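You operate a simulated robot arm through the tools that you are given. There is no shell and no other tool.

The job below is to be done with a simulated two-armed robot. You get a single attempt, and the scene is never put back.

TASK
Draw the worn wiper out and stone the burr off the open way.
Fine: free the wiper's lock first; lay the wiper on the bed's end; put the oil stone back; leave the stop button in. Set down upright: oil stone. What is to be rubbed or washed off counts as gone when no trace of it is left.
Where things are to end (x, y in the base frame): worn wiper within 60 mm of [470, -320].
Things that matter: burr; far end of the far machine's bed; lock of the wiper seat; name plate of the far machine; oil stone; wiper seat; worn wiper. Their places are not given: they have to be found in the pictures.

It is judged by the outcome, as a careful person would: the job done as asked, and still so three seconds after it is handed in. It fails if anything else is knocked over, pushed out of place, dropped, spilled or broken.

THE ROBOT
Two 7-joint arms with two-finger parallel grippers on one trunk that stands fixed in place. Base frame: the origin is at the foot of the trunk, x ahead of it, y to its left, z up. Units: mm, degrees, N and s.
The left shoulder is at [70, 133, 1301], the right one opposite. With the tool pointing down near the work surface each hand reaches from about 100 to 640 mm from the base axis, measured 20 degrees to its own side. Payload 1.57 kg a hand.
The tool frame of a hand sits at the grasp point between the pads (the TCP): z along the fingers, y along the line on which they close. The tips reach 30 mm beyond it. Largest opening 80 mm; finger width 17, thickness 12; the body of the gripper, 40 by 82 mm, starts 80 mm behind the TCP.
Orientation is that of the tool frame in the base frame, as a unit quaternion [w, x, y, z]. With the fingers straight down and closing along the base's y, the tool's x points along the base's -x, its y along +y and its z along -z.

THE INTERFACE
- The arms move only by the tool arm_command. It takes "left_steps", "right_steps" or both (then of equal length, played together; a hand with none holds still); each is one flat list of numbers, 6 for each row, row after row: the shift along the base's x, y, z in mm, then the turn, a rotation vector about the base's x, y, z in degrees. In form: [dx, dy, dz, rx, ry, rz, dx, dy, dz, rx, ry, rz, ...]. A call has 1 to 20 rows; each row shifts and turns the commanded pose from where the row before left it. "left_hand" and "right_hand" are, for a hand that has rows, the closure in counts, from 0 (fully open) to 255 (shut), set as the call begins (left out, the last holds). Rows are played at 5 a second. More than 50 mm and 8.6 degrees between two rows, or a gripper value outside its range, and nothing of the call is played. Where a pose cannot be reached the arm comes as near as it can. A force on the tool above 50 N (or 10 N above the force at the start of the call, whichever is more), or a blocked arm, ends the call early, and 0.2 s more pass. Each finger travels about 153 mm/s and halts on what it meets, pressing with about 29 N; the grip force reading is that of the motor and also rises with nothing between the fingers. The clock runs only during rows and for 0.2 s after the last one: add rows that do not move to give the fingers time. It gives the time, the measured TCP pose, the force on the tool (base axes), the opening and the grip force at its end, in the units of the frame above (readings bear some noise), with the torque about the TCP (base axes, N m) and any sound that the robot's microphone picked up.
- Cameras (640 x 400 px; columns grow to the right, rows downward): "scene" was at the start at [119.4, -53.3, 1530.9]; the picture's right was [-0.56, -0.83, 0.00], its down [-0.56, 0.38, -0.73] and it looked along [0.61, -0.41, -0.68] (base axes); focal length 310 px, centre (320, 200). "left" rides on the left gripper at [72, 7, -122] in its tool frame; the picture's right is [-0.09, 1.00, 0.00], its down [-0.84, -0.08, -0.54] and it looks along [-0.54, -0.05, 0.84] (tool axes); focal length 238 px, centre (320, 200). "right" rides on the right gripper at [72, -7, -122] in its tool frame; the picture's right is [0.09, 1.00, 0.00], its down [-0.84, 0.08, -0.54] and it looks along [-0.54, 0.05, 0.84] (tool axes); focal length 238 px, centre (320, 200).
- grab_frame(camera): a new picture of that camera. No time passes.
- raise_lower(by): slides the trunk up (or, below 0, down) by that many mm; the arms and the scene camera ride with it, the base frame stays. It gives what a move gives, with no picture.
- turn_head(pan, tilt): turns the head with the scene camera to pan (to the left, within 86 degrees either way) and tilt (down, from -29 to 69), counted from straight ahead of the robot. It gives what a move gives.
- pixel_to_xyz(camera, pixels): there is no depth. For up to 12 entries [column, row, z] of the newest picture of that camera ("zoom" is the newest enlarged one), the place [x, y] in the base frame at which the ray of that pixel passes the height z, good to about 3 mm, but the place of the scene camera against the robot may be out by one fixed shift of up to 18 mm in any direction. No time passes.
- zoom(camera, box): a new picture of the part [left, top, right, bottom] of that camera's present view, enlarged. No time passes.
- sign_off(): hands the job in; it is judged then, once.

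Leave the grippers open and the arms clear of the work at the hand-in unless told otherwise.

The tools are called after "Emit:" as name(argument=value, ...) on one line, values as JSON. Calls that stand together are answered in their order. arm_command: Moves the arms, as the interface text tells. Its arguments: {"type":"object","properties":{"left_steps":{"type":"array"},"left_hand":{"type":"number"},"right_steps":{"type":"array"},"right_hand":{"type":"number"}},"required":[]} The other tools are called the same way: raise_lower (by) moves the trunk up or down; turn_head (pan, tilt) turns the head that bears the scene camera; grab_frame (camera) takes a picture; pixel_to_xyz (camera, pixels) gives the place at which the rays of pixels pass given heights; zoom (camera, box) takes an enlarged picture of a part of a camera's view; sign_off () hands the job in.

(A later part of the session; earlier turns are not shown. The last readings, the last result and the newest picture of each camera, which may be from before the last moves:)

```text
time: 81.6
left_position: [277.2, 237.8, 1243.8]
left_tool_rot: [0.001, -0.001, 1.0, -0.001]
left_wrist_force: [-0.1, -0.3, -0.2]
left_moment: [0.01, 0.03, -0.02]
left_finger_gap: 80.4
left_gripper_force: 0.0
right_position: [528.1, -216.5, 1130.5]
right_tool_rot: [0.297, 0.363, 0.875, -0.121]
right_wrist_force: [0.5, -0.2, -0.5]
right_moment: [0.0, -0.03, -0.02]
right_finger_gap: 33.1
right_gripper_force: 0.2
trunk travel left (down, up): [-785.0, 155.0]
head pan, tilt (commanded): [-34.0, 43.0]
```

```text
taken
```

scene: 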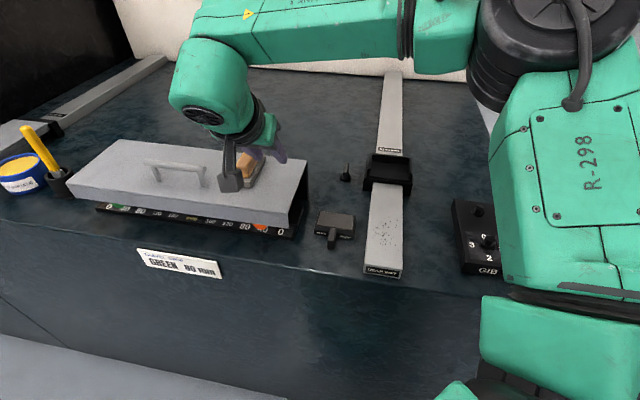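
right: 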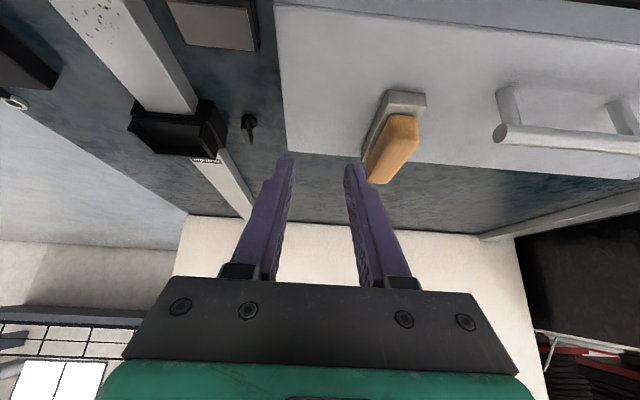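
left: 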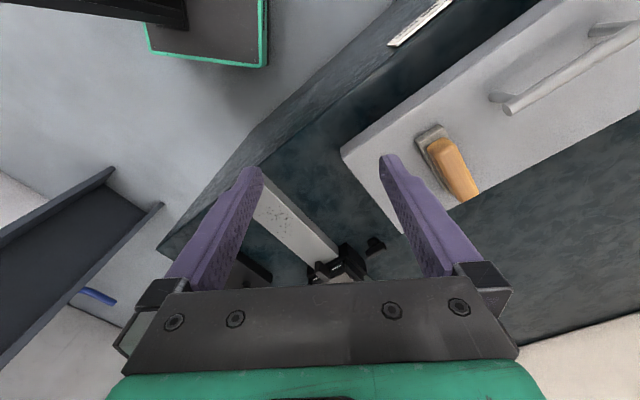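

Now I zoom on the stone for measuring.

Emit:
zoom(camera="right", box=[340, 70, 452, 200])

Emit:
zoom(camera="scene", box=[200, 130, 320, 230])

```text
3.08 times, centred on (396, 135) of right
```

zoom: 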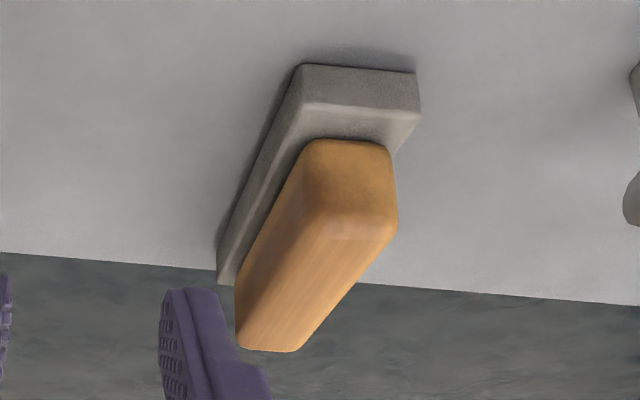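

```text
4.00 times, centred on (260, 180) of scene
```

zoom: 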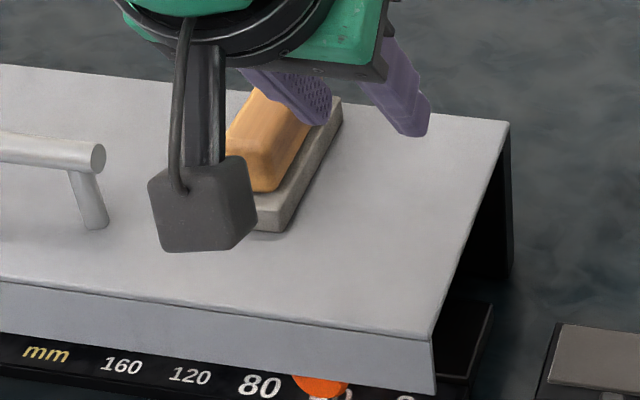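

I shift the hand sideways toward the stone (along the bed's length) for alignment and a second view.

Emit:
arm_command(right_steps=[14, 14, 0, 0, 0, 0, 14, 14, 0, 0, 0, 0, 14, 14, 0, 0, 0, 0, 0, 0, 0, 0, 0, 0])

Emit:
grab_frame(camera="right")

Emit:
zoom(camera="right", box=[290, 70, 402, 200])

```text
time: 82.6
left_position: [278.3, 237.5, 1242.6]
left_tool_rot: [0.0, -0.001, 1.0, -0.001]
left_wrist_force: [-0.5, 0.5, 0.2]
left_moment: [0.03, -0.01, -0.02]
left_finger_gap: 80.0
left_gripper_force: 0.0
right_position: [558.2, -187.8, 1129.8]
right_tool_rot: [0.298, 0.362, 0.875, -0.122]
right_wrist_force: [0.4, 0.5, 0.7]
right_moment: [0.0, -0.02, -0.02]
right_finger_gap: 33.0
right_gripper_force: 0.1
right hand out of reach, approached as far as the arm can: row 3
trunk travel left (down, up): [-785.0, 155.0]
head pan, tilt (commanded): [-34.0, 43.0]
```

```text
taken
```

right: 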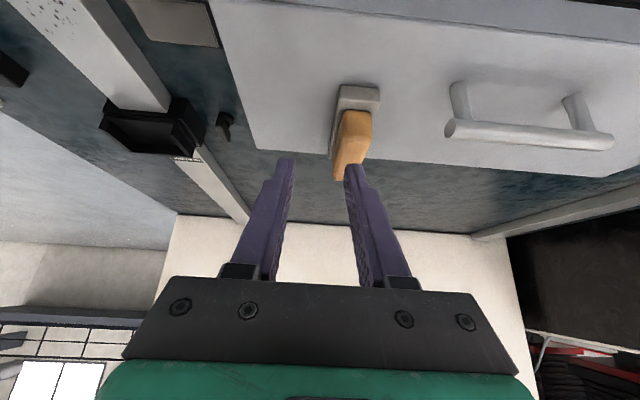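

```text
3.08 times, centred on (346, 135) of right
```

zoom: 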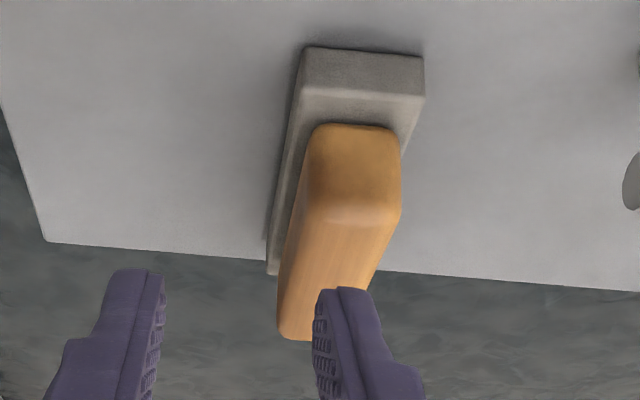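

I check with the tool's own ray computation for the stone's corners in this view.

Emit:
pixel_to_xyz(camera="right", pixels=[[339.5, 99.3, 1037], [380.1, 101.5, 1037], [341.1, 85.3, 1024], [380, 88.5, 1024], [356.4, 138.9, 1069], [328.8, 159.4, 1024], [335, 179.8, 1069], [346, 112, 1037]])

Emit:
pixel_to_xyz(camera="scene", pixels=[[267, 188, 1024], [330, 188, 1024]])

```text
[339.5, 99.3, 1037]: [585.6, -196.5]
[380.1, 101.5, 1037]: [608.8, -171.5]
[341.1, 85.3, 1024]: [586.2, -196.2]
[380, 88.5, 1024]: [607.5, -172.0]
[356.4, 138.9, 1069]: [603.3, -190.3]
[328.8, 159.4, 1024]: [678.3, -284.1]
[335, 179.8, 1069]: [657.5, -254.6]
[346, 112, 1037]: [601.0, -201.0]
```

```text
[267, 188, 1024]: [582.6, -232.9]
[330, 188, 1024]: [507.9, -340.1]
```

I compared stone positions: it now sits about 20 mm farther from the near edge than in the first views (base near end u≈551 instead of ≈531), so a fingertip must have nudged it when I passed low; I'll set it back at its original spot (base centre about (617,-203)). The limit is an elbow/shoulder posture. I'll move the left arm farther off, then take the right hand back, up and across, to come at the stone with the elbow raised.

Emit:
arm_command(left_steps=[-24, 40, 0, 0, 0, 0, -24, 40, 0, 0, 0, 0, -24, 40, 0, 0, 0, 0])

Emit:
arm_command(right_steps=[-10, 0, 30, 0, 0, 0, -25, 5, 15, 5.3, 5.3, 0, -30, 8, 10, 5.3, 5.3, 0, -31, 8, 10, 5.3, 5.3, 0, -31, 8, 10, 5.3, 5.3, 0, -31, 8, 10, 5.3, 5.3, 0])

Emit:
arm_command(right_steps=[-5, 30, 0, 0, 0, 7.5, 0, 35, 0, 0, 0, 7.5, 0, 35, 0, 0, 0, 7.5, 0, 35, 0, 0, 0, 7.5, 0, 30, 0, 0, 0, 7.5, 0, 30, 0, 0, 0, 7.5])

Emit:
grab_frame(camera="scene")

```text
time: 83.4
left_position: [281.5, 255.6, 1209.3]
left_tool_rot: [0.0, -0.001, 1.0, -0.001]
left_wrist_force: [0.3, 0.4, -0.7]
left_moment: [-0.02, -0.01, 0.0]
left_finger_gap: 80.0
left_gripper_force: 0.0
left hand out of reach, approached as far as the arm can: row 1, 2, 3
right_position: [557.6, -186.3, 1130.5]
right_tool_rot: [0.298, 0.362, 0.875, -0.121]
right_wrist_force: [1.1, 0.2, 0.1]
right_moment: [0.01, -0.01, 0.0]
right_finger_gap: 33.5
right_gripper_force: 0.1
trunk travel left (down, up): [-785.0, 155.0]
head pan, tilt (commanded): [-34.0, 43.0]
```

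```text
time: 84.8
left_position: [281.2, 253.1, 1210.3]
left_tool_rot: [0.0, -0.002, 1.0, -0.001]
left_wrist_force: [0.5, 0.4, -0.3]
left_moment: [0.0, 0.03, -0.02]
left_finger_gap: 79.7
left_gripper_force: 0.1
right_position: [399.5, -149.3, 1215.1]
right_tool_rot: [0.0, 0.383, 0.924, 0.002]
right_wrist_force: [-0.1, -1.0, 0.3]
right_moment: [-0.04, -0.02, 0.01]
right_finger_gap: 33.0
right_gripper_force: 0.1
trunk travel left (down, up): [-785.0, 155.0]
head pan, tilt (commanded): [-34.0, 43.0]
```

```text
time: 86.2
left_position: [281.5, 253.9, 1210.0]
left_tool_rot: [0.0, -0.002, 1.0, 0.0]
left_wrist_force: [-0.2, -0.3, -0.1]
left_moment: [0.0, 0.02, -0.03]
left_finger_gap: 79.9
left_gripper_force: 0.0
right_position: [380.7, -76.6, 1236.8]
right_tool_rot: [-0.001, 0.0, 1.0, 0.001]
right_wrist_force: [0.2, 0.0, -1.0]
right_moment: [0.02, -0.01, -0.02]
right_finger_gap: 33.0
right_gripper_force: 0.0
right hand out of reach, approached as far as the arm can: row 3, 4, 5, 6
trunk travel left (down, up): [-785.0, 155.0]
head pan, tilt (commanded): [-34.0, 43.0]
```

```text
taken
```

scene: 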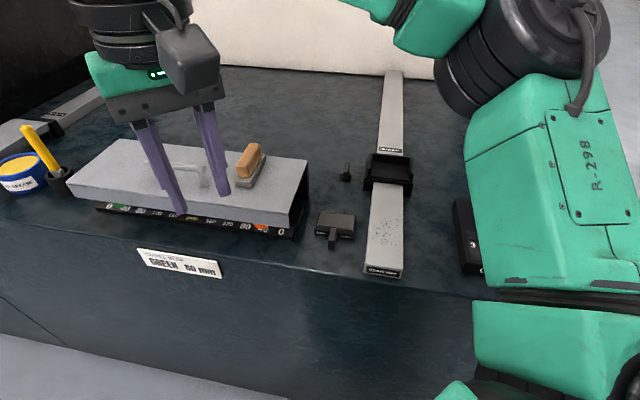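

The right arm can't come in from the left in this posture. Computation shows that with the hand at yaw about −25° and a 40° lean, the stone's near end is reachable: the open fingers can straddle the handle's near end and the closing will line the stone up with the fingers. I move there at a safe height with the fingers fully open.

Emit:
arm_command(right_steps=[12, -35, -9, 0, 0, -6.25, 12, -35, -9, 0, 0, -6.25, 12, -35, -9, 0, 0, -6.25, 12, -35, -9, 0, 0, -6.25], right_hand=0)

Emit:
arm_command(right_steps=[26, -2, -10, -3.38, -7.25, 0, 26, -2, -10, -3.38, -7.25, 0, 26, -2, -10, -3.38, -7.25, 0, 26, -2, -10, -3.38, -7.25, 0, 26, -2, -10, -3.38, -7.25, 0])

Emit:
grab_frame(camera="right")

Emit:
grab_frame(camera="scene")

```text
time: 87.2
left_position: [281.2, 253.5, 1210.4]
left_tool_rot: [0.0, -0.001, 1.0, -0.001]
left_wrist_force: [-0.6, -0.3, -0.7]
left_moment: [0.0, -0.03, 0.03]
left_finger_gap: 80.0
left_gripper_force: 0.0
right_position: [428.0, -218.3, 1201.2]
right_tool_rot: [0.0, 0.217, 0.976, 0.001]
right_wrist_force: [0.1, -0.7, -0.8]
right_moment: [0.04, 0.02, 0.03]
right_finger_gap: 79.9
right_gripper_force: 0.1
trunk travel left (down, up): [-785.0, 155.0]
head pan, tilt (commanded): [-34.0, 43.0]
```

```text
time: 88.4
left_position: [283.4, 255.5, 1209.0]
left_tool_rot: [0.0, -0.001, 1.0, 0.0]
left_wrist_force: [0.6, -0.1, 0.1]
left_moment: [0.0, 0.01, -0.03]
left_finger_gap: 80.2
left_gripper_force: 0.2
right_position: [559.6, -225.7, 1151.1]
right_tool_rot: [0.335, 0.204, 0.917, -0.073]
right_wrist_force: [-0.4, 0.5, -0.2]
right_moment: [0.0, 0.02, -0.02]
right_finger_gap: 80.4
right_gripper_force: 0.1
trunk travel left (down, up): [-785.0, 155.0]
head pan, tilt (commanded): [-34.0, 43.0]
```

```text
taken
```

right: 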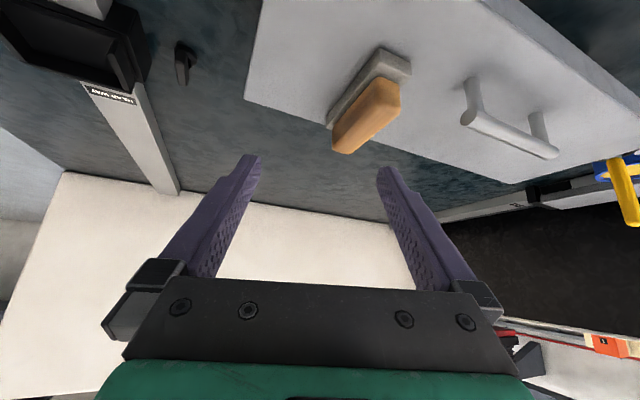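

```text
taken
```

scene: 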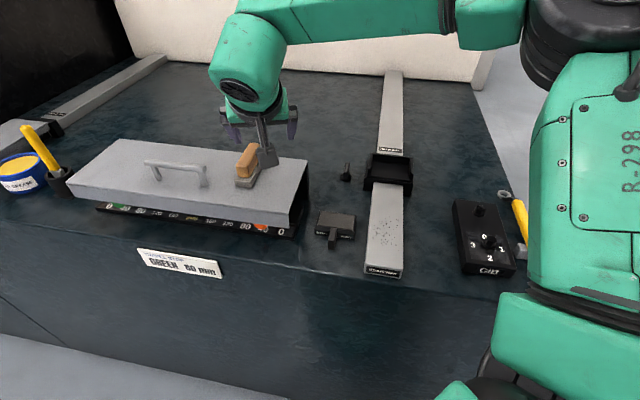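

The stone is now between the open fingers' lines of sight. I zoom and measure it from here.

Emit:
zoom(camera="right", box=[310, 30, 438, 170])

Emit:
pixel_to_xyz(camera="right", pixels=[[374, 57, 1037], [410, 71, 1037], [400, 101, 1069], [371, 84, 1069], [335, 140, 1069], [350, 155, 1069]])

```text
2.86 times, centred on (374, 100) of right
```

zoom: 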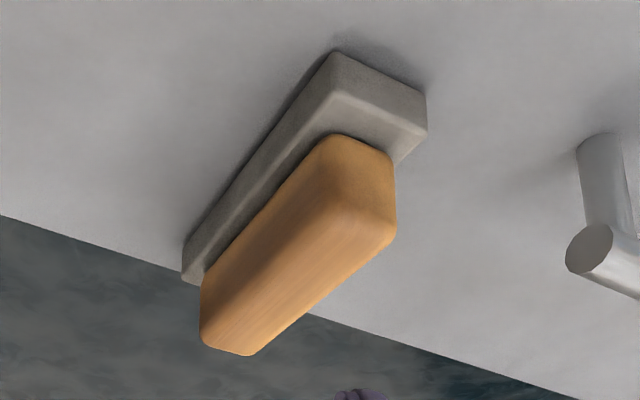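

```text
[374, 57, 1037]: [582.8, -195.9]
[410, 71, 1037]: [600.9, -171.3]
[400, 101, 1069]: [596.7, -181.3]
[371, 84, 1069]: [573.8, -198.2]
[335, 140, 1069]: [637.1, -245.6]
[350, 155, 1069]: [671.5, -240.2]
```

I move horizontally over the stone at z≈1125 (tips above the handle top) and verify straddling before lowering.

Emit:
arm_command(right_steps=[20, 7, -10, 0, 0, 0, 19, 7, -15, 0, 0, 0, 0, 0, 0, 0, 0, 0])

Emit:
grab_frame(camera="right")

Emit:
zoom(camera="scene", box=[190, 90, 320, 220])

```text
time: 89.2
left_position: [279.3, 254.8, 1211.3]
left_tool_rot: [0.001, -0.001, 1.0, -0.001]
left_wrist_force: [0.9, 0.0, -0.2]
left_moment: [0.0, -0.02, 0.0]
left_finger_gap: 80.0
left_gripper_force: 0.1
right_position: [597.4, -213.0, 1124.9]
right_tool_rot: [0.335, 0.204, 0.917, -0.074]
right_wrist_force: [0.0, 0.3, 0.5]
right_moment: [-0.02, -0.03, 0.0]
right_finger_gap: 79.9
right_gripper_force: 0.0
trunk travel left (down, up): [-785.0, 155.0]
head pan, tilt (commanded): [-34.0, 43.0]
```

```text
taken
```

right: 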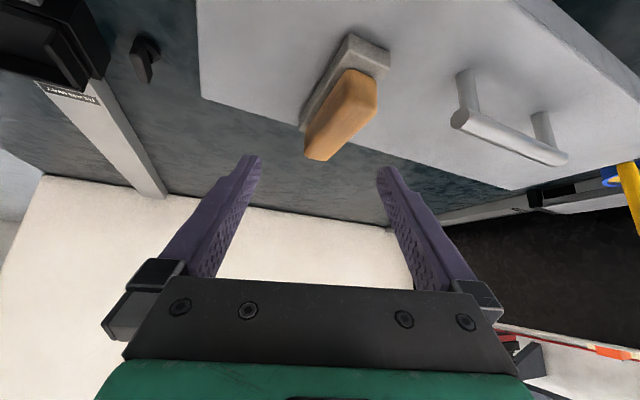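

```text
3.08 times, centred on (255, 155) of scene
```

zoom: 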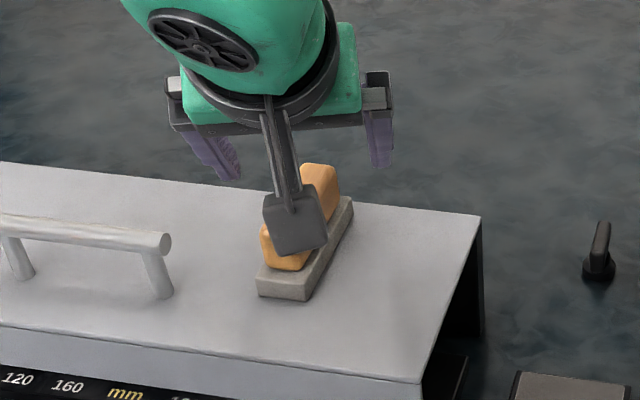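

Reached without trouble. I lower to z≈1100 and check the finger on the left against the handle.

Emit:
arm_command(right_steps=[1, 1, -14, 0, 0, 0, 0, 0, -10, 0, 0, 0, 0, 0, 0, 0, 0, 0])

Emit:
grab_frame(camera="right")

Emit:
zoom(camera="right", box=[230, 50, 430, 210])

Emit:
pixel_to_xyz(camera="right", pixels=[[372, 112, 1069], [345, 105, 1069], [362, 128, 1069], [310, 175, 1069]])

```text
time: 90.0
left_position: [280.7, 255.4, 1210.4]
left_tool_rot: [0.0, -0.001, 1.0, -0.001]
left_wrist_force: [0.3, 0.3, 1.0]
left_moment: [0.01, -0.01, 0.01]
left_finger_gap: 80.1
left_gripper_force: 0.1
right_position: [598.4, -212.4, 1101.5]
right_tool_rot: [0.334, 0.204, 0.918, -0.072]
right_wrist_force: [-0.6, 0.3, 0.5]
right_moment: [-0.05, -0.02, 0.0]
right_finger_gap: 80.1
right_gripper_force: 0.0
trunk travel left (down, up): [-785.0, 155.0]
head pan, tilt (commanded): [-34.0, 43.0]
```

```text
taken
```

right: 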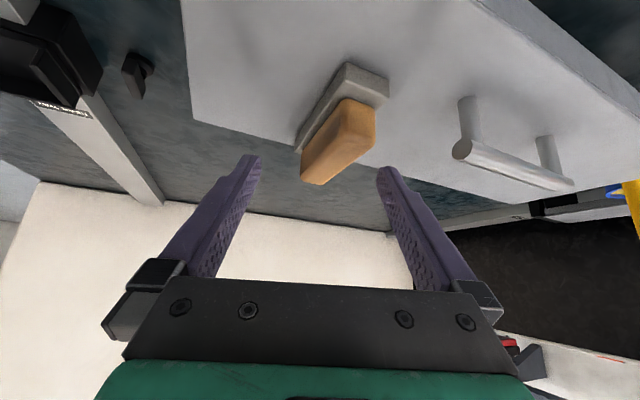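

```text
2.50 times, centred on (330, 130) of right
```

zoom: 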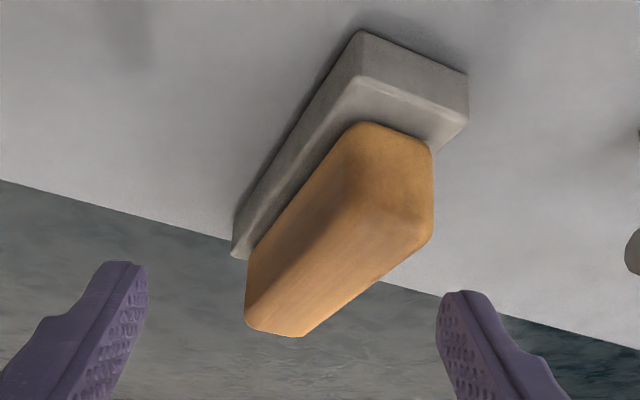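

```text
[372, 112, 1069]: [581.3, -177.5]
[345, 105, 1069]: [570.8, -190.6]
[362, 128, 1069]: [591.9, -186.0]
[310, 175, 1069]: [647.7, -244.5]
```

I compute the handle's top corner positions precisely.

Emit:
pixel_to_xyz(camera="right", pixels=[[341.2, 128, 1069], [374, 147.2, 1069], [300.8, 177.2, 1069], [322, 184.8, 1069], [345, 93, 1037], [386.5, 108, 1037], [341.2, 128, 1060], [374, 147.2, 1060]])

```text
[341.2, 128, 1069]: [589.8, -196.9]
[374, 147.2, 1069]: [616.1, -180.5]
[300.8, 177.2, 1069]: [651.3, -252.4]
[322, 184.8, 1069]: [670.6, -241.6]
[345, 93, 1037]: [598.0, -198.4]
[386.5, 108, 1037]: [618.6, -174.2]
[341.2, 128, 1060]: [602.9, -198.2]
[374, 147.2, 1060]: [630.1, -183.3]
```

The left finger clears the handle by a few mm at its near corner. I move 12 mm farther out along the lean and then lower to z≈1074.

Emit:
arm_command(right_steps=[6, -1, 0, 0, 0, 0, 6, -3, -8, 0, 0, 0, 0, 0, -8, 0, 0, 0, 0, 0, -6, 0, 0, 0, 0, 0, -5, 0, 0, 0])

Emit:
grab_frame(camera="right")

Emit:
zoom(camera="right", box=[230, 80, 430, 240])

```text
time: 91.2
left_position: [280.5, 255.4, 1210.0]
left_tool_rot: [0.0, -0.001, 1.0, -0.001]
left_wrist_force: [-0.3, -0.2, -0.6]
left_moment: [-0.01, -0.01, 0.01]
left_finger_gap: 80.2
left_gripper_force: 0.1
right_position: [610.9, -216.7, 1076.0]
right_tool_rot: [0.335, 0.203, 0.917, -0.072]
right_wrist_force: [0.1, -0.4, 0.4]
right_moment: [0.0, -0.02, 0.02]
right_finger_gap: 79.8
right_gripper_force: 0.0
trunk travel left (down, up): [-785.0, 155.0]
head pan, tilt (commanded): [-34.0, 43.0]
```

```text
taken
```

right: 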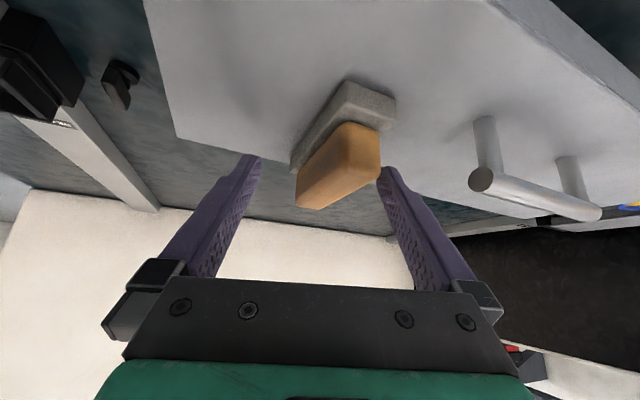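

```text
2.50 times, centred on (330, 160) of right
```

zoom: 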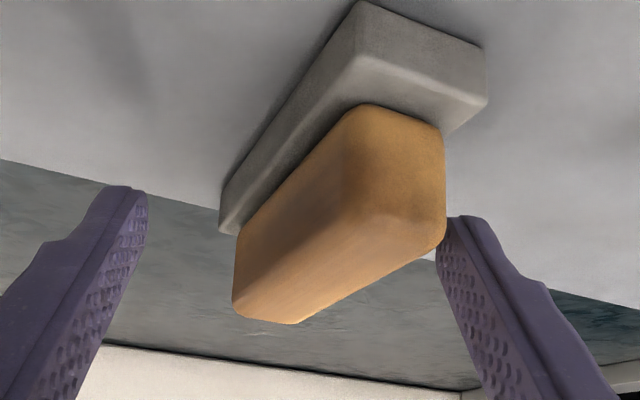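

The left finger sits just beside the handle's near end. I close in small increments so the handle gets gently aligned.

Emit:
arm_command(right_steps=[0, 0, 0, 0, 0, 0, 0, 0, 0, 0, 0, 0], right_hand=40)

Emit:
arm_command(right_steps=[0, 0, 0, 0, 0, 0, 0, 0, 0, 0, 0, 0], right_hand=80)

Emit:
grab_frame(camera="right")

```text
time: 91.8
left_position: [280.8, 255.4, 1210.3]
left_tool_rot: [0.0, 0.0, 1.0, -0.001]
left_wrist_force: [0.1, -0.4, -0.5]
left_moment: [-0.03, 0.02, 0.0]
left_finger_gap: 80.2
left_gripper_force: 0.0
right_position: [611.5, -215.6, 1076.2]
right_tool_rot: [0.334, 0.204, 0.917, -0.073]
right_wrist_force: [-0.3, -0.1, 0.3]
right_moment: [-0.01, -0.05, 0.0]
right_finger_gap: 67.5
right_gripper_force: 0.0
trunk travel left (down, up): [-785.0, 155.0]
head pan, tilt (commanded): [-34.0, 43.0]
```

```text
time: 92.4
left_position: [281.4, 254.6, 1209.6]
left_tool_rot: [0.0, -0.001, 1.0, 0.0]
left_wrist_force: [-0.1, 0.0, -0.3]
left_moment: [0.02, 0.01, -0.04]
left_finger_gap: 80.1
left_gripper_force: 0.0
right_position: [610.3, -215.5, 1076.0]
right_tool_rot: [0.334, 0.203, 0.918, -0.073]
right_wrist_force: [0.3, 0.3, 0.6]
right_moment: [0.01, -0.05, -0.01]
right_finger_gap: 55.4
right_gripper_force: 0.0
trunk travel left (down, up): [-785.0, 155.0]
head pan, tilt (commanded): [-34.0, 43.0]
```

```text
taken
```

right: 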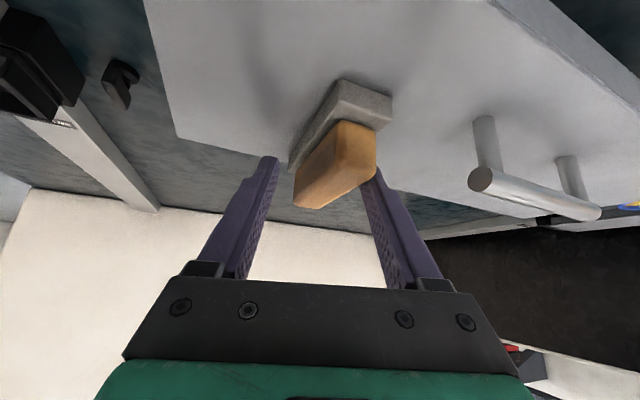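

It nudges the stone gently. I continue closing.

Emit:
arm_command(right_steps=[0, 0, 0, 0, 0, 0, 0, 0, 0, 0, 0, 0], right_hand=110)

Emit:
arm_command(right_steps=[0, 0, 0, 0, 0, 0, 0, 0, 0, 0, 0, 0], right_hand=135)

Emit:
grab_frame(camera="right")

Emit:
zoom(camera="right", box=[230, 80, 430, 240])

```text
time: 93.0
left_position: [282.2, 254.2, 1210.3]
left_tool_rot: [0.0, -0.002, 1.0, -0.001]
left_wrist_force: [0.3, 0.1, 0.2]
left_moment: [-0.03, 0.0, -0.02]
left_finger_gap: 80.0
left_gripper_force: 0.0
right_position: [611.0, -216.1, 1075.8]
right_tool_rot: [0.334, 0.204, 0.917, -0.073]
right_wrist_force: [0.9, 0.1, 0.1]
right_moment: [-0.05, -0.03, 0.04]
right_finger_gap: 46.0
right_gripper_force: 0.6
trunk travel left (down, up): [-785.0, 155.0]
head pan, tilt (commanded): [-34.0, 43.0]
```

```text
time: 93.6
left_position: [280.9, 255.8, 1209.8]
left_tool_rot: [0.0, -0.001, 1.0, 0.0]
left_wrist_force: [-0.2, 0.1, 0.0]
left_moment: [0.0, 0.03, 0.02]
left_finger_gap: 80.1
left_gripper_force: 0.0
right_position: [610.6, -215.0, 1076.2]
right_tool_rot: [0.334, 0.203, 0.917, -0.074]
right_wrist_force: [-0.4, 0.6, 0.4]
right_moment: [-0.02, 0.03, -0.02]
right_finger_gap: 38.0
right_gripper_force: 0.2
trunk travel left (down, up): [-785.0, 155.0]
head pan, tilt (commanded): [-34.0, 43.0]
```

```text
taken
```

right: 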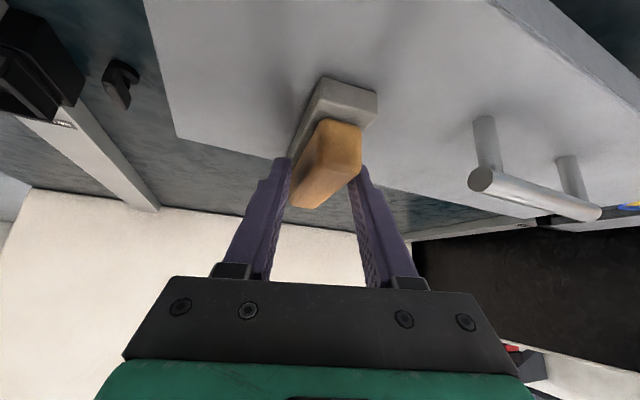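

```text
2.50 times, centred on (330, 160) of right
```

zoom: 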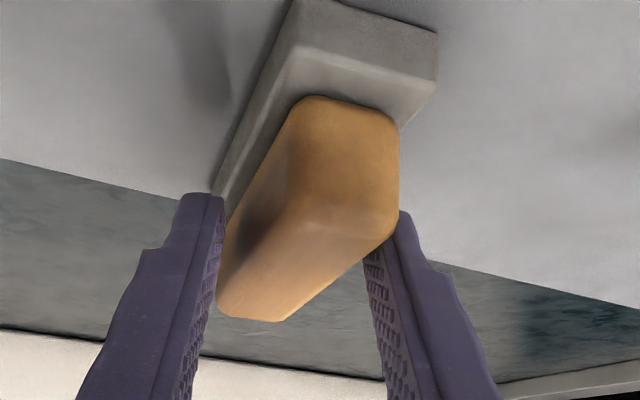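

The stone is turning into line. I continue closing to a full grip.

Emit:
arm_command(right_steps=[0, 0, 0, 0, 0, 0, 0, 0, 0, 0, 0, 0], right_hand=155)

Emit:
arm_command(right_steps=[0, 0, 0, 0, 0, 0, 0, 0, 0, 0, 0, 0, 0, 0, 0, 0, 0, 0], right_hand=255)

Emit:
grab_frame(camera="right")

Emit:
zoom(camera="right", box=[230, 80, 430, 240])

Emit:
zoom(camera="scene", box=[190, 90, 320, 220])

```text
time: 94.2
left_position: [282.1, 254.4, 1209.6]
left_tool_rot: [0.001, -0.001, 1.0, -0.001]
left_wrist_force: [1.3, 0.4, -0.2]
left_moment: [-0.02, 0.03, 0.01]
left_finger_gap: 80.0
left_gripper_force: 0.1
right_position: [610.3, -216.0, 1073.9]
right_tool_rot: [0.334, 0.203, 0.917, -0.073]
right_wrist_force: [0.4, -0.5, 0.0]
right_moment: [-0.03, -0.01, 0.0]
right_finger_gap: 31.4
right_gripper_force: 0.0
trunk travel left (down, up): [-785.0, 155.0]
head pan, tilt (commanded): [-34.0, 43.0]
```

```text
time: 95.0
left_position: [281.8, 255.6, 1210.2]
left_tool_rot: [0.0, -0.001, 1.0, -0.001]
left_wrist_force: [0.3, 0.0, 0.0]
left_moment: [-0.02, 0.03, -0.01]
left_finger_gap: 79.8
left_gripper_force: 0.1
right_position: [611.4, -216.2, 1075.4]
right_tool_rot: [0.333, 0.204, 0.918, -0.073]
right_wrist_force: [-0.7, 0.3, -0.7]
right_moment: [-0.01, 0.08, -0.03]
right_finger_gap: 25.8
right_gripper_force: 29.4
trunk travel left (down, up): [-785.0, 155.0]
head pan, tilt (commanded): [-34.0, 43.0]
```

```text
taken
```

right: 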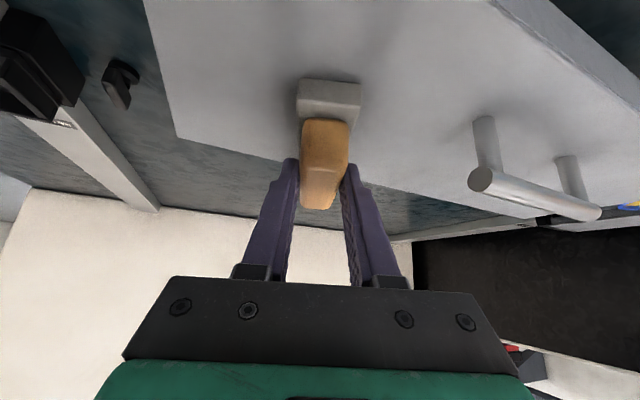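

```text
2.50 times, centred on (330, 160) of right
```

zoom: 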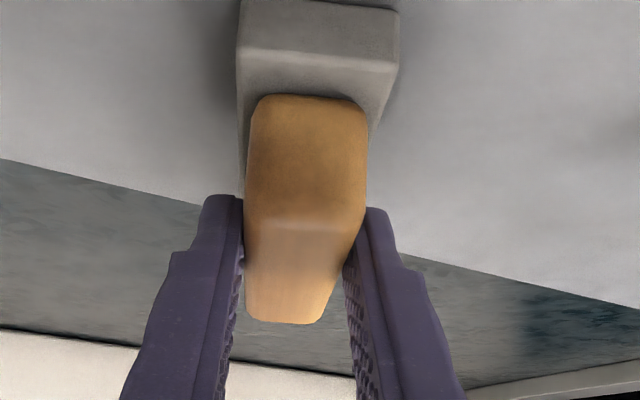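

```text
3.08 times, centred on (255, 155) of scene
```

zoom: 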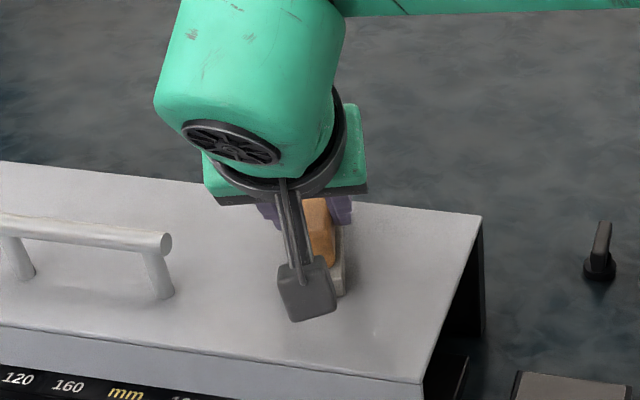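

The stone turned into line and is gripped at 25.8 mm. I lift it a little and check.

Emit:
arm_command(right_steps=[0, 0, 4, 0, 0, 0, 0, 0, 8, 0, 0, 0, 0, 0, 12, 0, 0, 0])

Emit:
grab_frame(camera="right")

Emit:
zoom(camera="scene", box=[190, 90, 320, 220])

```text
time: 95.8
left_position: [281.1, 254.9, 1210.1]
left_tool_rot: [0.0, -0.001, 1.0, -0.001]
left_wrist_force: [0.5, -0.5, -0.1]
left_moment: [0.02, 0.01, -0.02]
left_finger_gap: 79.9
left_gripper_force: 0.3
right_position: [611.2, -215.3, 1099.6]
right_tool_rot: [0.334, 0.205, 0.917, -0.074]
right_wrist_force: [0.0, 0.3, -1.8]
right_moment: [-0.01, 0.05, 0.03]
right_finger_gap: 25.5
right_gripper_force: 29.0
trunk travel left (down, up): [-785.0, 155.0]
head pan, tilt (commanded): [-34.0, 43.0]
```

```text
taken
```

right: 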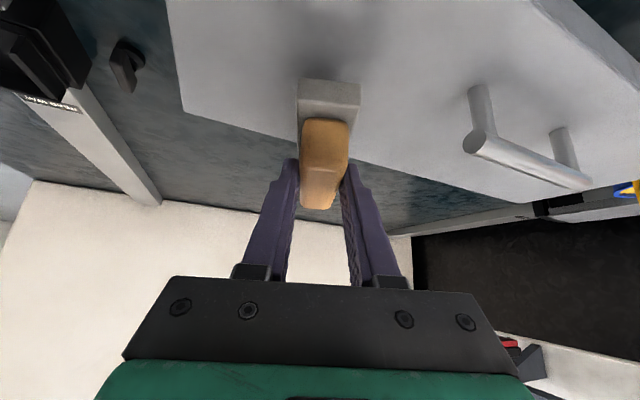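

```text
3.08 times, centred on (255, 155) of scene
```

zoom: 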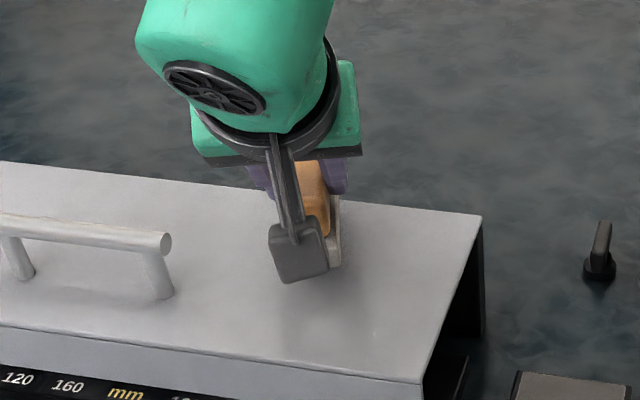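

The stone is held level (about 1.8 N). Its centre sits ≈18 mm beyond the TCP and its sole ≈51 mm below. I carry it over to the way, turning the yaw −20° so it lines up with the way, staying high.

Emit:
arm_command(right_steps=[-10, -5, 12, 0, 0, 0, -30, -19, 8, 0, 0, -5, -30, -19, 5, 0, 0, -5, -30, -19, 0, 0, 0, -5, -30, -19, 0, 0, 0, -5, -30, -19, 0, 0, 0, 0, -30, -19, 0, 0, 0, 0, -30, -19, 0, 0, 0, 0, -26, -16, 0, 0, 0, 0])

Emit:
grab_frame(camera="right")

Emit:
grab_frame(camera="scene")

```text
time: 97.8
left_position: [278.9, 254.8, 1211.1]
left_tool_rot: [0.0, -0.001, 1.0, -0.001]
left_wrist_force: [-0.5, 0.5, -0.6]
left_moment: [0.0, -0.03, 0.0]
left_finger_gap: 80.1
left_gripper_force: 0.0
right_position: [363.4, -370.0, 1124.4]
right_tool_rot: [0.317, 0.36, 0.868, -0.13]
right_wrist_force: [0.2, 0.3, -1.3]
right_moment: [0.03, 0.02, 0.01]
right_finger_gap: 25.5
right_gripper_force: 29.0
trunk travel left (down, up): [-785.0, 155.0]
head pan, tilt (commanded): [-34.0, 43.0]
```

```text
taken
```

right: 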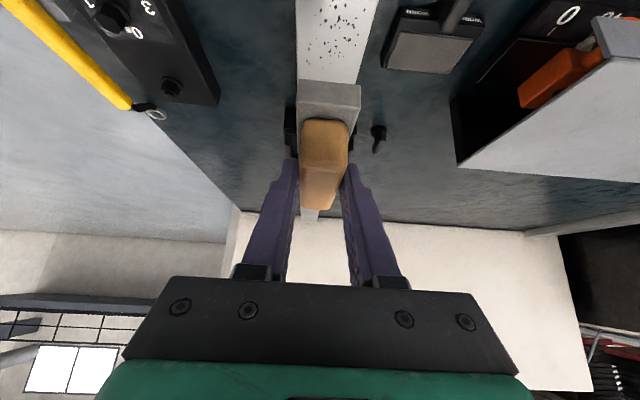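

```text
taken
```

scene: 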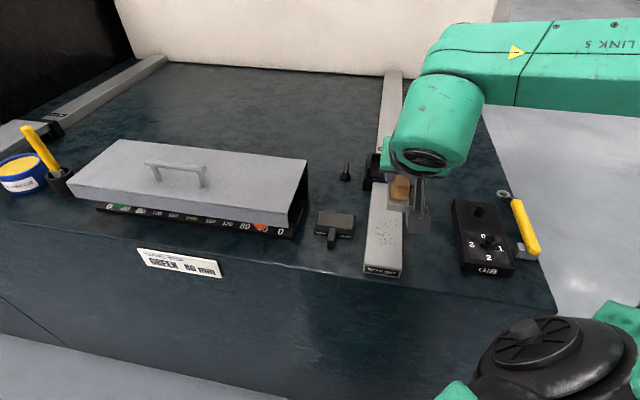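

The stone is over the way and lined up with it. The burr spans u≈503–595, v≈−24…+24. I lower the stone toward the way (sole contact expected near TCP z≈1003).

Emit:
arm_command(right_steps=[-4, -4, -40, 0, 0, 0, 0, 0, -40, 0, 0, 0, 0, 0, -20, 0, 0, 0, 0, 0, -8, 0, 0, 0])

Emit:
zoom(camera="scene", box=[340, 140, 460, 290])

Emit:
grab_frame(camera="right")

```text
time: 98.8
left_position: [280.6, 255.3, 1209.9]
left_tool_rot: [0.0, -0.001, 1.0, -0.001]
left_wrist_force: [-0.3, 0.4, -0.1]
left_moment: [0.0, 0.03, 0.03]
left_finger_gap: 80.1
left_gripper_force: 0.1
right_position: [360.4, -374.1, 1015.5]
right_tool_rot: [0.316, 0.36, 0.868, -0.129]
right_wrist_force: [1.0, -0.7, -1.5]
right_moment: [0.02, 0.02, -0.02]
right_finger_gap: 25.6
right_gripper_force: 29.2
trunk travel left (down, up): [-785.0, 155.0]
head pan, tilt (commanded): [-34.0, 43.0]
```

```text
2.67 times, centred on (400, 215) of scene
```

zoom: 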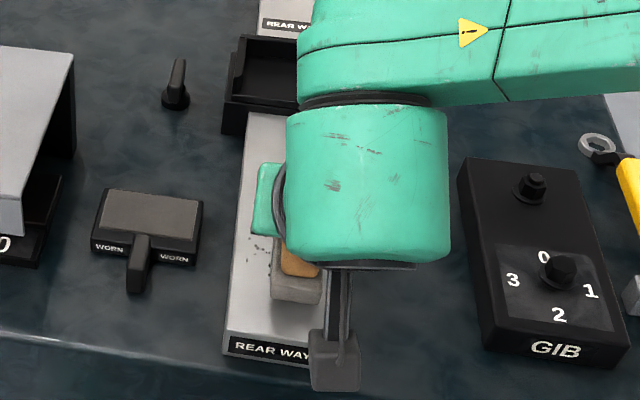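

```text
taken
```

right: 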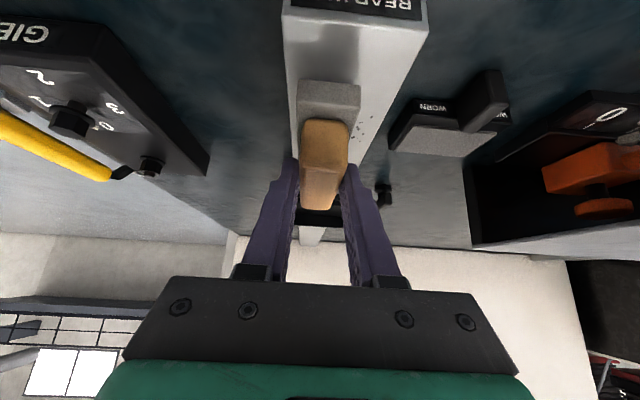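

About 10 mm above the way. I lower in 2 mm rows until contact.

Emit:
arm_command(right_steps=[0, 0, -2, 0, 0, 0, 0, 0, -2, 0, 0, 0, 0, 0, -2, 0, 0, 0])

Emit:
arm_command(right_steps=[0, 0, -2, 0, 0, 0, 0, 0, -2, 0, 0, 0])

Emit:
arm_command(right_steps=[0, 0, -1, 0, 0, 0, 0, 0, -1, 0, 0, 0])

```text
time: 99.6
left_position: [281.4, 255.0, 1210.0]
left_tool_rot: [-0.001, 0.0, 1.0, -0.001]
left_wrist_force: [0.4, -0.9, 0.1]
left_moment: [0.02, 0.02, -0.02]
left_finger_gap: 79.9
left_gripper_force: 0.0
right_position: [360.5, -373.5, 1010.0]
right_tool_rot: [0.317, 0.36, 0.868, -0.129]
right_wrist_force: [-0.1, 0.1, -1.7]
right_moment: [0.04, -0.01, -0.02]
right_finger_gap: 25.5
right_gripper_force: 29.3
trunk travel left (down, up): [-785.0, 155.0]
head pan, tilt (commanded): [-34.0, 43.0]
```

```text
time: 100.2
left_position: [282.2, 254.6, 1210.0]
left_tool_rot: [0.0, -0.001, 1.0, -0.001]
left_wrist_force: [0.9, -0.5, -0.3]
left_moment: [0.03, 0.03, -0.02]
left_finger_gap: 79.9
left_gripper_force: 0.0
right_position: [360.7, -375.0, 1005.9]
right_tool_rot: [0.316, 0.36, 0.868, -0.129]
right_wrist_force: [0.7, -0.4, -2.2]
right_moment: [0.02, -0.02, -0.01]
right_finger_gap: 25.5
right_gripper_force: 29.4
trunk travel left (down, up): [-785.0, 155.0]
head pan, tilt (commanded): [-34.0, 43.0]
```

```text
time: 100.8
left_position: [281.8, 255.5, 1210.4]
left_tool_rot: [0.0, -0.001, 1.0, -0.001]
left_wrist_force: [-0.7, 0.3, -0.1]
left_moment: [0.01, 0.02, -0.04]
left_finger_gap: 80.1
left_gripper_force: 0.0
right_position: [361.5, -374.7, 1004.0]
right_tool_rot: [0.317, 0.359, 0.868, -0.13]
right_wrist_force: [0.0, 0.7, -2.4]
right_moment: [0.01, 0.02, -0.01]
right_finger_gap: 25.6
right_gripper_force: 29.1
trunk travel left (down, up): [-785.0, 155.0]
head pan, tilt (commanded): [-34.0, 43.0]
```

Emit:
arm_command(right_steps=[0, 0, -1, 0, 0, 0, 0, 0, -1, 0, 0, 0])

Emit:
arm_command(right_steps=[0, 0, -1, 0, 0, 0, 0, 0, -1, 0, 0, 0])

Emit:
arm_command(right_steps=[0, 0, -1, 0, 0, 0, 0, 0, 0, 0, 0, 0])

```text
time: 101.4
left_position: [281.2, 255.9, 1209.5]
left_tool_rot: [0.001, -0.002, 1.0, -0.001]
left_wrist_force: [-0.3, 0.2, 0.2]
left_moment: [-0.01, -0.02, 0.0]
left_finger_gap: 80.1
left_gripper_force: 0.1
right_position: [360.1, -375.3, 1003.2]
right_tool_rot: [0.317, 0.36, 0.868, -0.13]
right_wrist_force: [0.2, -1.1, 4.2]
right_moment: [0.03, 0.27, 0.03]
right_finger_gap: 25.8
right_gripper_force: 29.1
trunk travel left (down, up): [-785.0, 155.0]
head pan, tilt (commanded): [-34.0, 43.0]
```

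```text
time: 102.0
left_position: [279.1, 257.1, 1211.2]
left_tool_rot: [0.001, 0.0, 1.0, -0.002]
left_wrist_force: [0.7, -0.2, 0.5]
left_moment: [-0.01, -0.01, -0.02]
left_finger_gap: 79.7
left_gripper_force: 0.0
right_position: [359.7, -372.5, 1003.1]
right_tool_rot: [0.321, 0.359, 0.866, -0.131]
right_wrist_force: [4.7, -4.3, 24.4]
right_moment: [0.14, 0.6, 0.07]
right_finger_gap: 25.6
right_gripper_force: 29.3
trunk travel left (down, up): [-785.0, 155.0]
head pan, tilt (commanded): [-34.0, 43.0]
```

```text
time: 102.6
left_position: [279.3, 257.3, 1210.5]
left_tool_rot: [0.001, -0.001, 1.0, -0.002]
left_wrist_force: [0.1, 0.1, -0.4]
left_moment: [-0.03, -0.02, 0.01]
left_finger_gap: 79.7
left_gripper_force: 0.1
right_position: [359.0, -370.9, 999.6]
right_tool_rot: [0.317, 0.36, 0.868, -0.13]
right_wrist_force: [2.0, -2.7, 22.4]
right_moment: [0.07, 0.08, 0.05]
right_finger_gap: 25.9
right_gripper_force: 29.3
trunk travel left (down, up): [-785.0, 155.0]
head pan, tilt (commanded): [-34.0, 43.0]
```

Contact is firm (22 N), with a slight seating of the stone in the grip. I ease up 1 mm and check.

Emit:
arm_command(right_steps=[0, 0, 1, 0, 0, 0, 0, 0, 0, 0, 0, 0])

Emit:
grab_frame(camera="right")

Emit:
zoom(camera="scene", box=[340, 140, 460, 290])

```text
time: 103.2
left_position: [280.8, 255.2, 1210.2]
left_tool_rot: [0.001, 0.0, 1.0, -0.002]
left_wrist_force: [-0.2, 0.1, -0.3]
left_moment: [-0.03, 0.01, -0.03]
left_finger_gap: 79.8
left_gripper_force: 0.0
right_position: [358.5, -372.0, 999.3]
right_tool_rot: [0.315, 0.36, 0.869, -0.13]
right_wrist_force: [-1.5, 2.8, 4.5]
right_moment: [-0.16, -0.28, 0.13]
right_finger_gap: 25.4
right_gripper_force: 29.0
trunk travel left (down, up): [-785.0, 155.0]
head pan, tilt (commanded): [-34.0, 43.0]
```

```text
taken
```

right: 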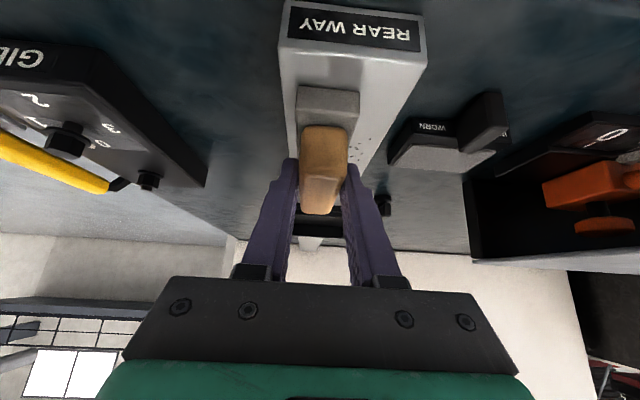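

```text
2.67 times, centred on (400, 215) of scene
```

zoom: 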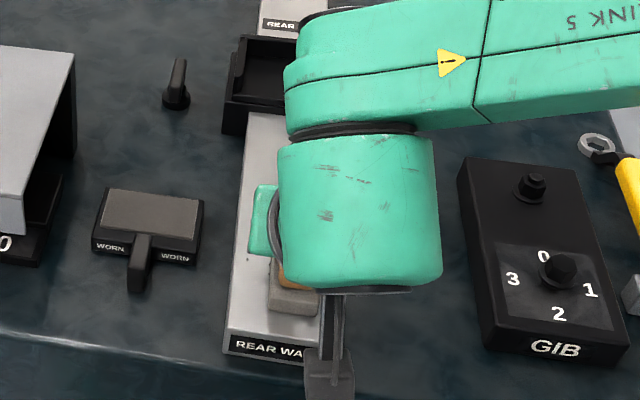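

The stone lies flush on the way with a light 4.5 N. I start rubbing along the way: forward 36 mm, back 54 mm, with slightly more pressure.

Emit:
arm_command(right_steps=[0, 0, -0.3, 0, 0, 0, 4.24, -4.24, 0, 0, 0, 0, 4.24, -4.24, 0, 0, 0, 0, 4.24, -4.24, 0, 0, 0, 0, 4.24, -4.24, 0, 0, 0, 0, 4.24, -4.24, 0, 0, 0, 0, 4.24, -4.24, 0, 0, 0, 0, -4.24, 4.24, 0, 0, 0, 0, -4.24, 4.24, 0, 0, 0, 0, -4.24, 4.24, 0, 0, 0, 0, -4.24, 4.24, 0, 0, 0, 0, -4.24, 4.24, 0, 0, 0, 0, -4.24, 4.24, 0, 0, 0, 0, -4.24, 4.24, 0, 0, 0, 0, -4.24, 4.24, 0, 0, 0, 0, -4.24, 4.24, 0, 0, 0, 0])

Emit:
grab_frame(camera="right")

Emit:
zoom(camera="scene", box=[340, 140, 460, 290])

```text
time: 106.6
left_position: [282.5, 254.7, 1209.7]
left_tool_rot: [0.0, -0.001, 1.0, -0.001]
left_wrist_force: [-0.7, 0.8, -0.5]
left_moment: [0.0, 0.02, 0.03]
left_finger_gap: 79.8
left_gripper_force: 0.1
right_position: [348.7, -361.0, 1002.0]
right_tool_rot: [0.316, 0.359, 0.868, -0.13]
right_wrist_force: [0.2, 0.4, -1.4]
right_moment: [0.0, 0.05, -0.01]
right_finger_gap: 25.6
right_gripper_force: 29.5
trunk travel left (down, up): [-785.0, 155.0]
head pan, tilt (commanded): [-34.0, 43.0]
```

```text
taken
```

right: 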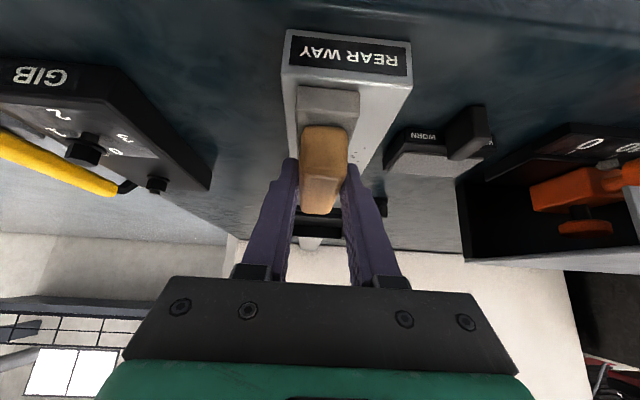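

```text
2.67 times, centred on (400, 215) of scene
```

zoom: 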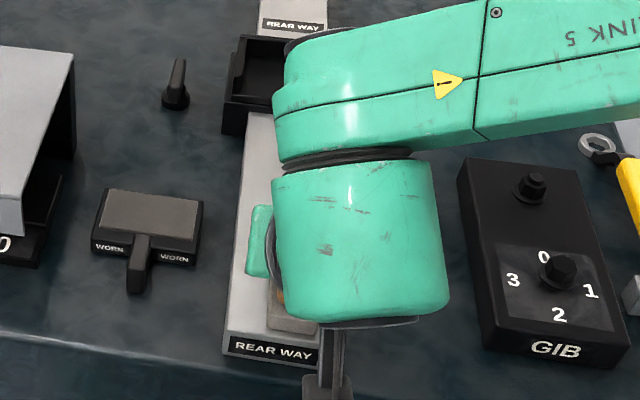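

Contact was lost on the way back (z crept up 2 mm). I press down again and watch the force.

Emit:
arm_command(right_steps=[0, 0, -1.5, 0, 0, 0, 0, 0, -1, 0, 0, 0])

Emit:
arm_command(right_steps=[0, 0, -1, 0, 0, 0, 0, 0, 0, 0, 0, 0])

```text
time: 107.2
left_position: [280.2, 255.5, 1210.4]
left_tool_rot: [0.001, -0.001, 1.0, -0.002]
left_wrist_force: [0.7, 0.1, 0.1]
left_moment: [0.0, 0.03, 0.01]
left_finger_gap: 80.0
left_gripper_force: 0.1
right_position: [346.7, -361.8, 1000.8]
right_tool_rot: [0.32, 0.36, 0.867, -0.131]
right_wrist_force: [2.0, -2.5, 16.6]
right_moment: [0.2, 0.41, 0.02]
right_finger_gap: 25.6
right_gripper_force: 28.8
trunk travel left (down, up): [-785.0, 155.0]
head pan, tilt (commanded): [-34.0, 43.0]
```

```text
time: 107.8
left_position: [280.0, 255.3, 1210.6]
left_tool_rot: [0.0, -0.001, 1.0, -0.002]
left_wrist_force: [-0.7, -0.9, 0.7]
left_moment: [-0.02, -0.02, 0.01]
left_finger_gap: 80.0
left_gripper_force: 0.1
right_position: [347.3, -361.5, 999.1]
right_tool_rot: [0.32, 0.359, 0.867, -0.131]
right_wrist_force: [5.6, -5.1, 24.1]
right_moment: [-0.19, -0.13, 0.03]
right_finger_gap: 25.6
right_gripper_force: 28.9
trunk travel left (down, up): [-785.0, 155.0]
head pan, tilt (commanded): [-34.0, 43.0]
```

Pressing at about 24 N now. I stroke forward 54 mm and read the force.

Emit:
arm_command(right_steps=[4.24, -4.24, 0, 0, 0, 0, 4.24, -4.24, 0, 0, 0, 0, 4.24, -4.24, 0, 0, 0, 0, 4.24, -4.24, 0, 0, 0, 0, 4.24, -4.24, 0, 0, 0, 0, 4.24, -4.24, 0, 0, 0, 0, 4.24, -4.24, 0, 0, 0, 0, 4.24, -4.24, 0, 0, 0, 0, 4.24, -4.24, 0, 0, 0, 0])

Emit:
grab_frame(camera="right")

```text
time: 109.8
left_position: [280.0, 256.4, 1210.2]
left_tool_rot: [0.0, -0.001, 1.0, -0.002]
left_wrist_force: [0.5, -1.4, -0.1]
left_moment: [-0.03, 0.02, 0.02]
left_finger_gap: 79.9
left_gripper_force: 0.0
right_position: [385.5, -397.8, 997.9]
right_tool_rot: [0.317, 0.359, 0.868, -0.129]
right_wrist_force: [-1.7, 1.4, 6.5]
right_moment: [0.24, 0.34, -0.04]
right_finger_gap: 26.2
right_gripper_force: 28.7
trunk travel left (down, up): [-785.0, 155.0]
head pan, tilt (commanded): [-34.0, 43.0]
```

```text
taken
```

right: 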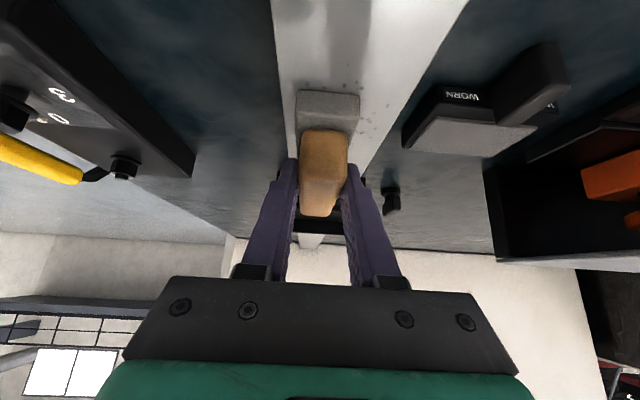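

The spots near (345–385, 85–135) look much fainter already. I zoom to see.

Emit:
zoom(camera="right", box=[270, 0, 460, 160])

```text
2.50 times, centred on (365, 80) of right
```

zoom: 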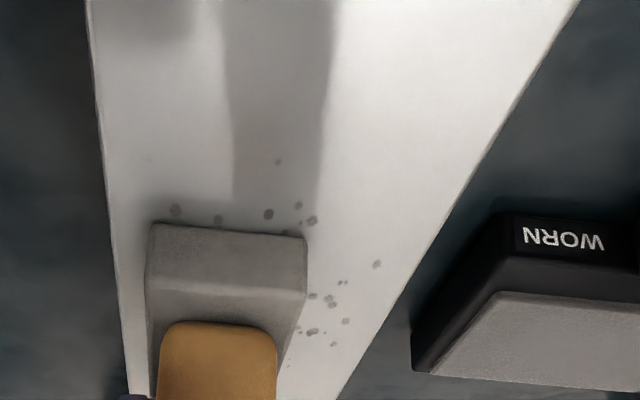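

The burr is fading — the stoning works. I continue with the back stroke, adding a slight downward bias to keep the pressure.

Emit:
arm_command(right_steps=[0, 0, -1, 0, 0, 0, -4.24, 4.24, -0.2, 0, 0, 0, -4.24, 4.24, -0.2, 0, 0, 0, -4.24, 4.24, -0.2, 0, 0, 0, -4.24, 4.24, -0.2, 0, 0, 0, -4.24, 4.24, -0.2, 0, 0, 0, -4.24, 4.24, -0.2, 0, 0, 0, -4.24, 4.24, -0.2, 0, 0, 0, -4.24, 4.24, -0.2, 0, 0, 0, -4.24, 4.24, -0.2, 0, 0, 0])

Emit:
grab_frame(camera="right")

```text
time: 112.0
left_position: [280.1, 256.4, 1210.7]
left_tool_rot: [0.0, -0.001, 1.0, -0.002]
left_wrist_force: [0.0, 0.0, 0.1]
left_moment: [-0.01, -0.01, -0.02]
left_finger_gap: 79.8
left_gripper_force: 0.0
right_position: [348.4, -361.1, 996.8]
right_tool_rot: [0.321, 0.359, 0.867, -0.131]
right_wrist_force: [10.9, -10.0, 38.2]
right_moment: [-0.03, 0.12, -0.08]
right_finger_gap: 25.6
right_gripper_force: 29.7
trunk travel left (down, up): [-785.0, 155.0]
head pan, tilt (commanded): [-34.0, 43.0]
```

```text
taken
```

right: 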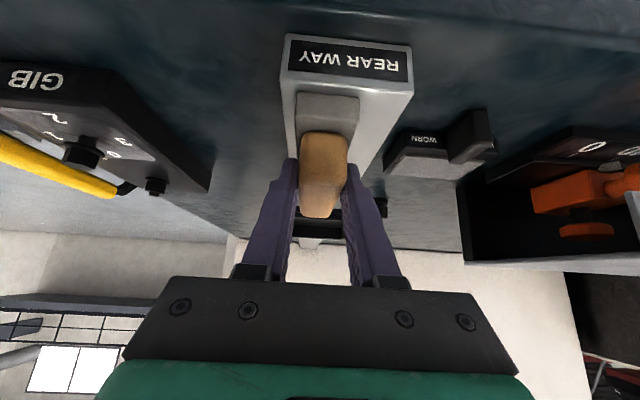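

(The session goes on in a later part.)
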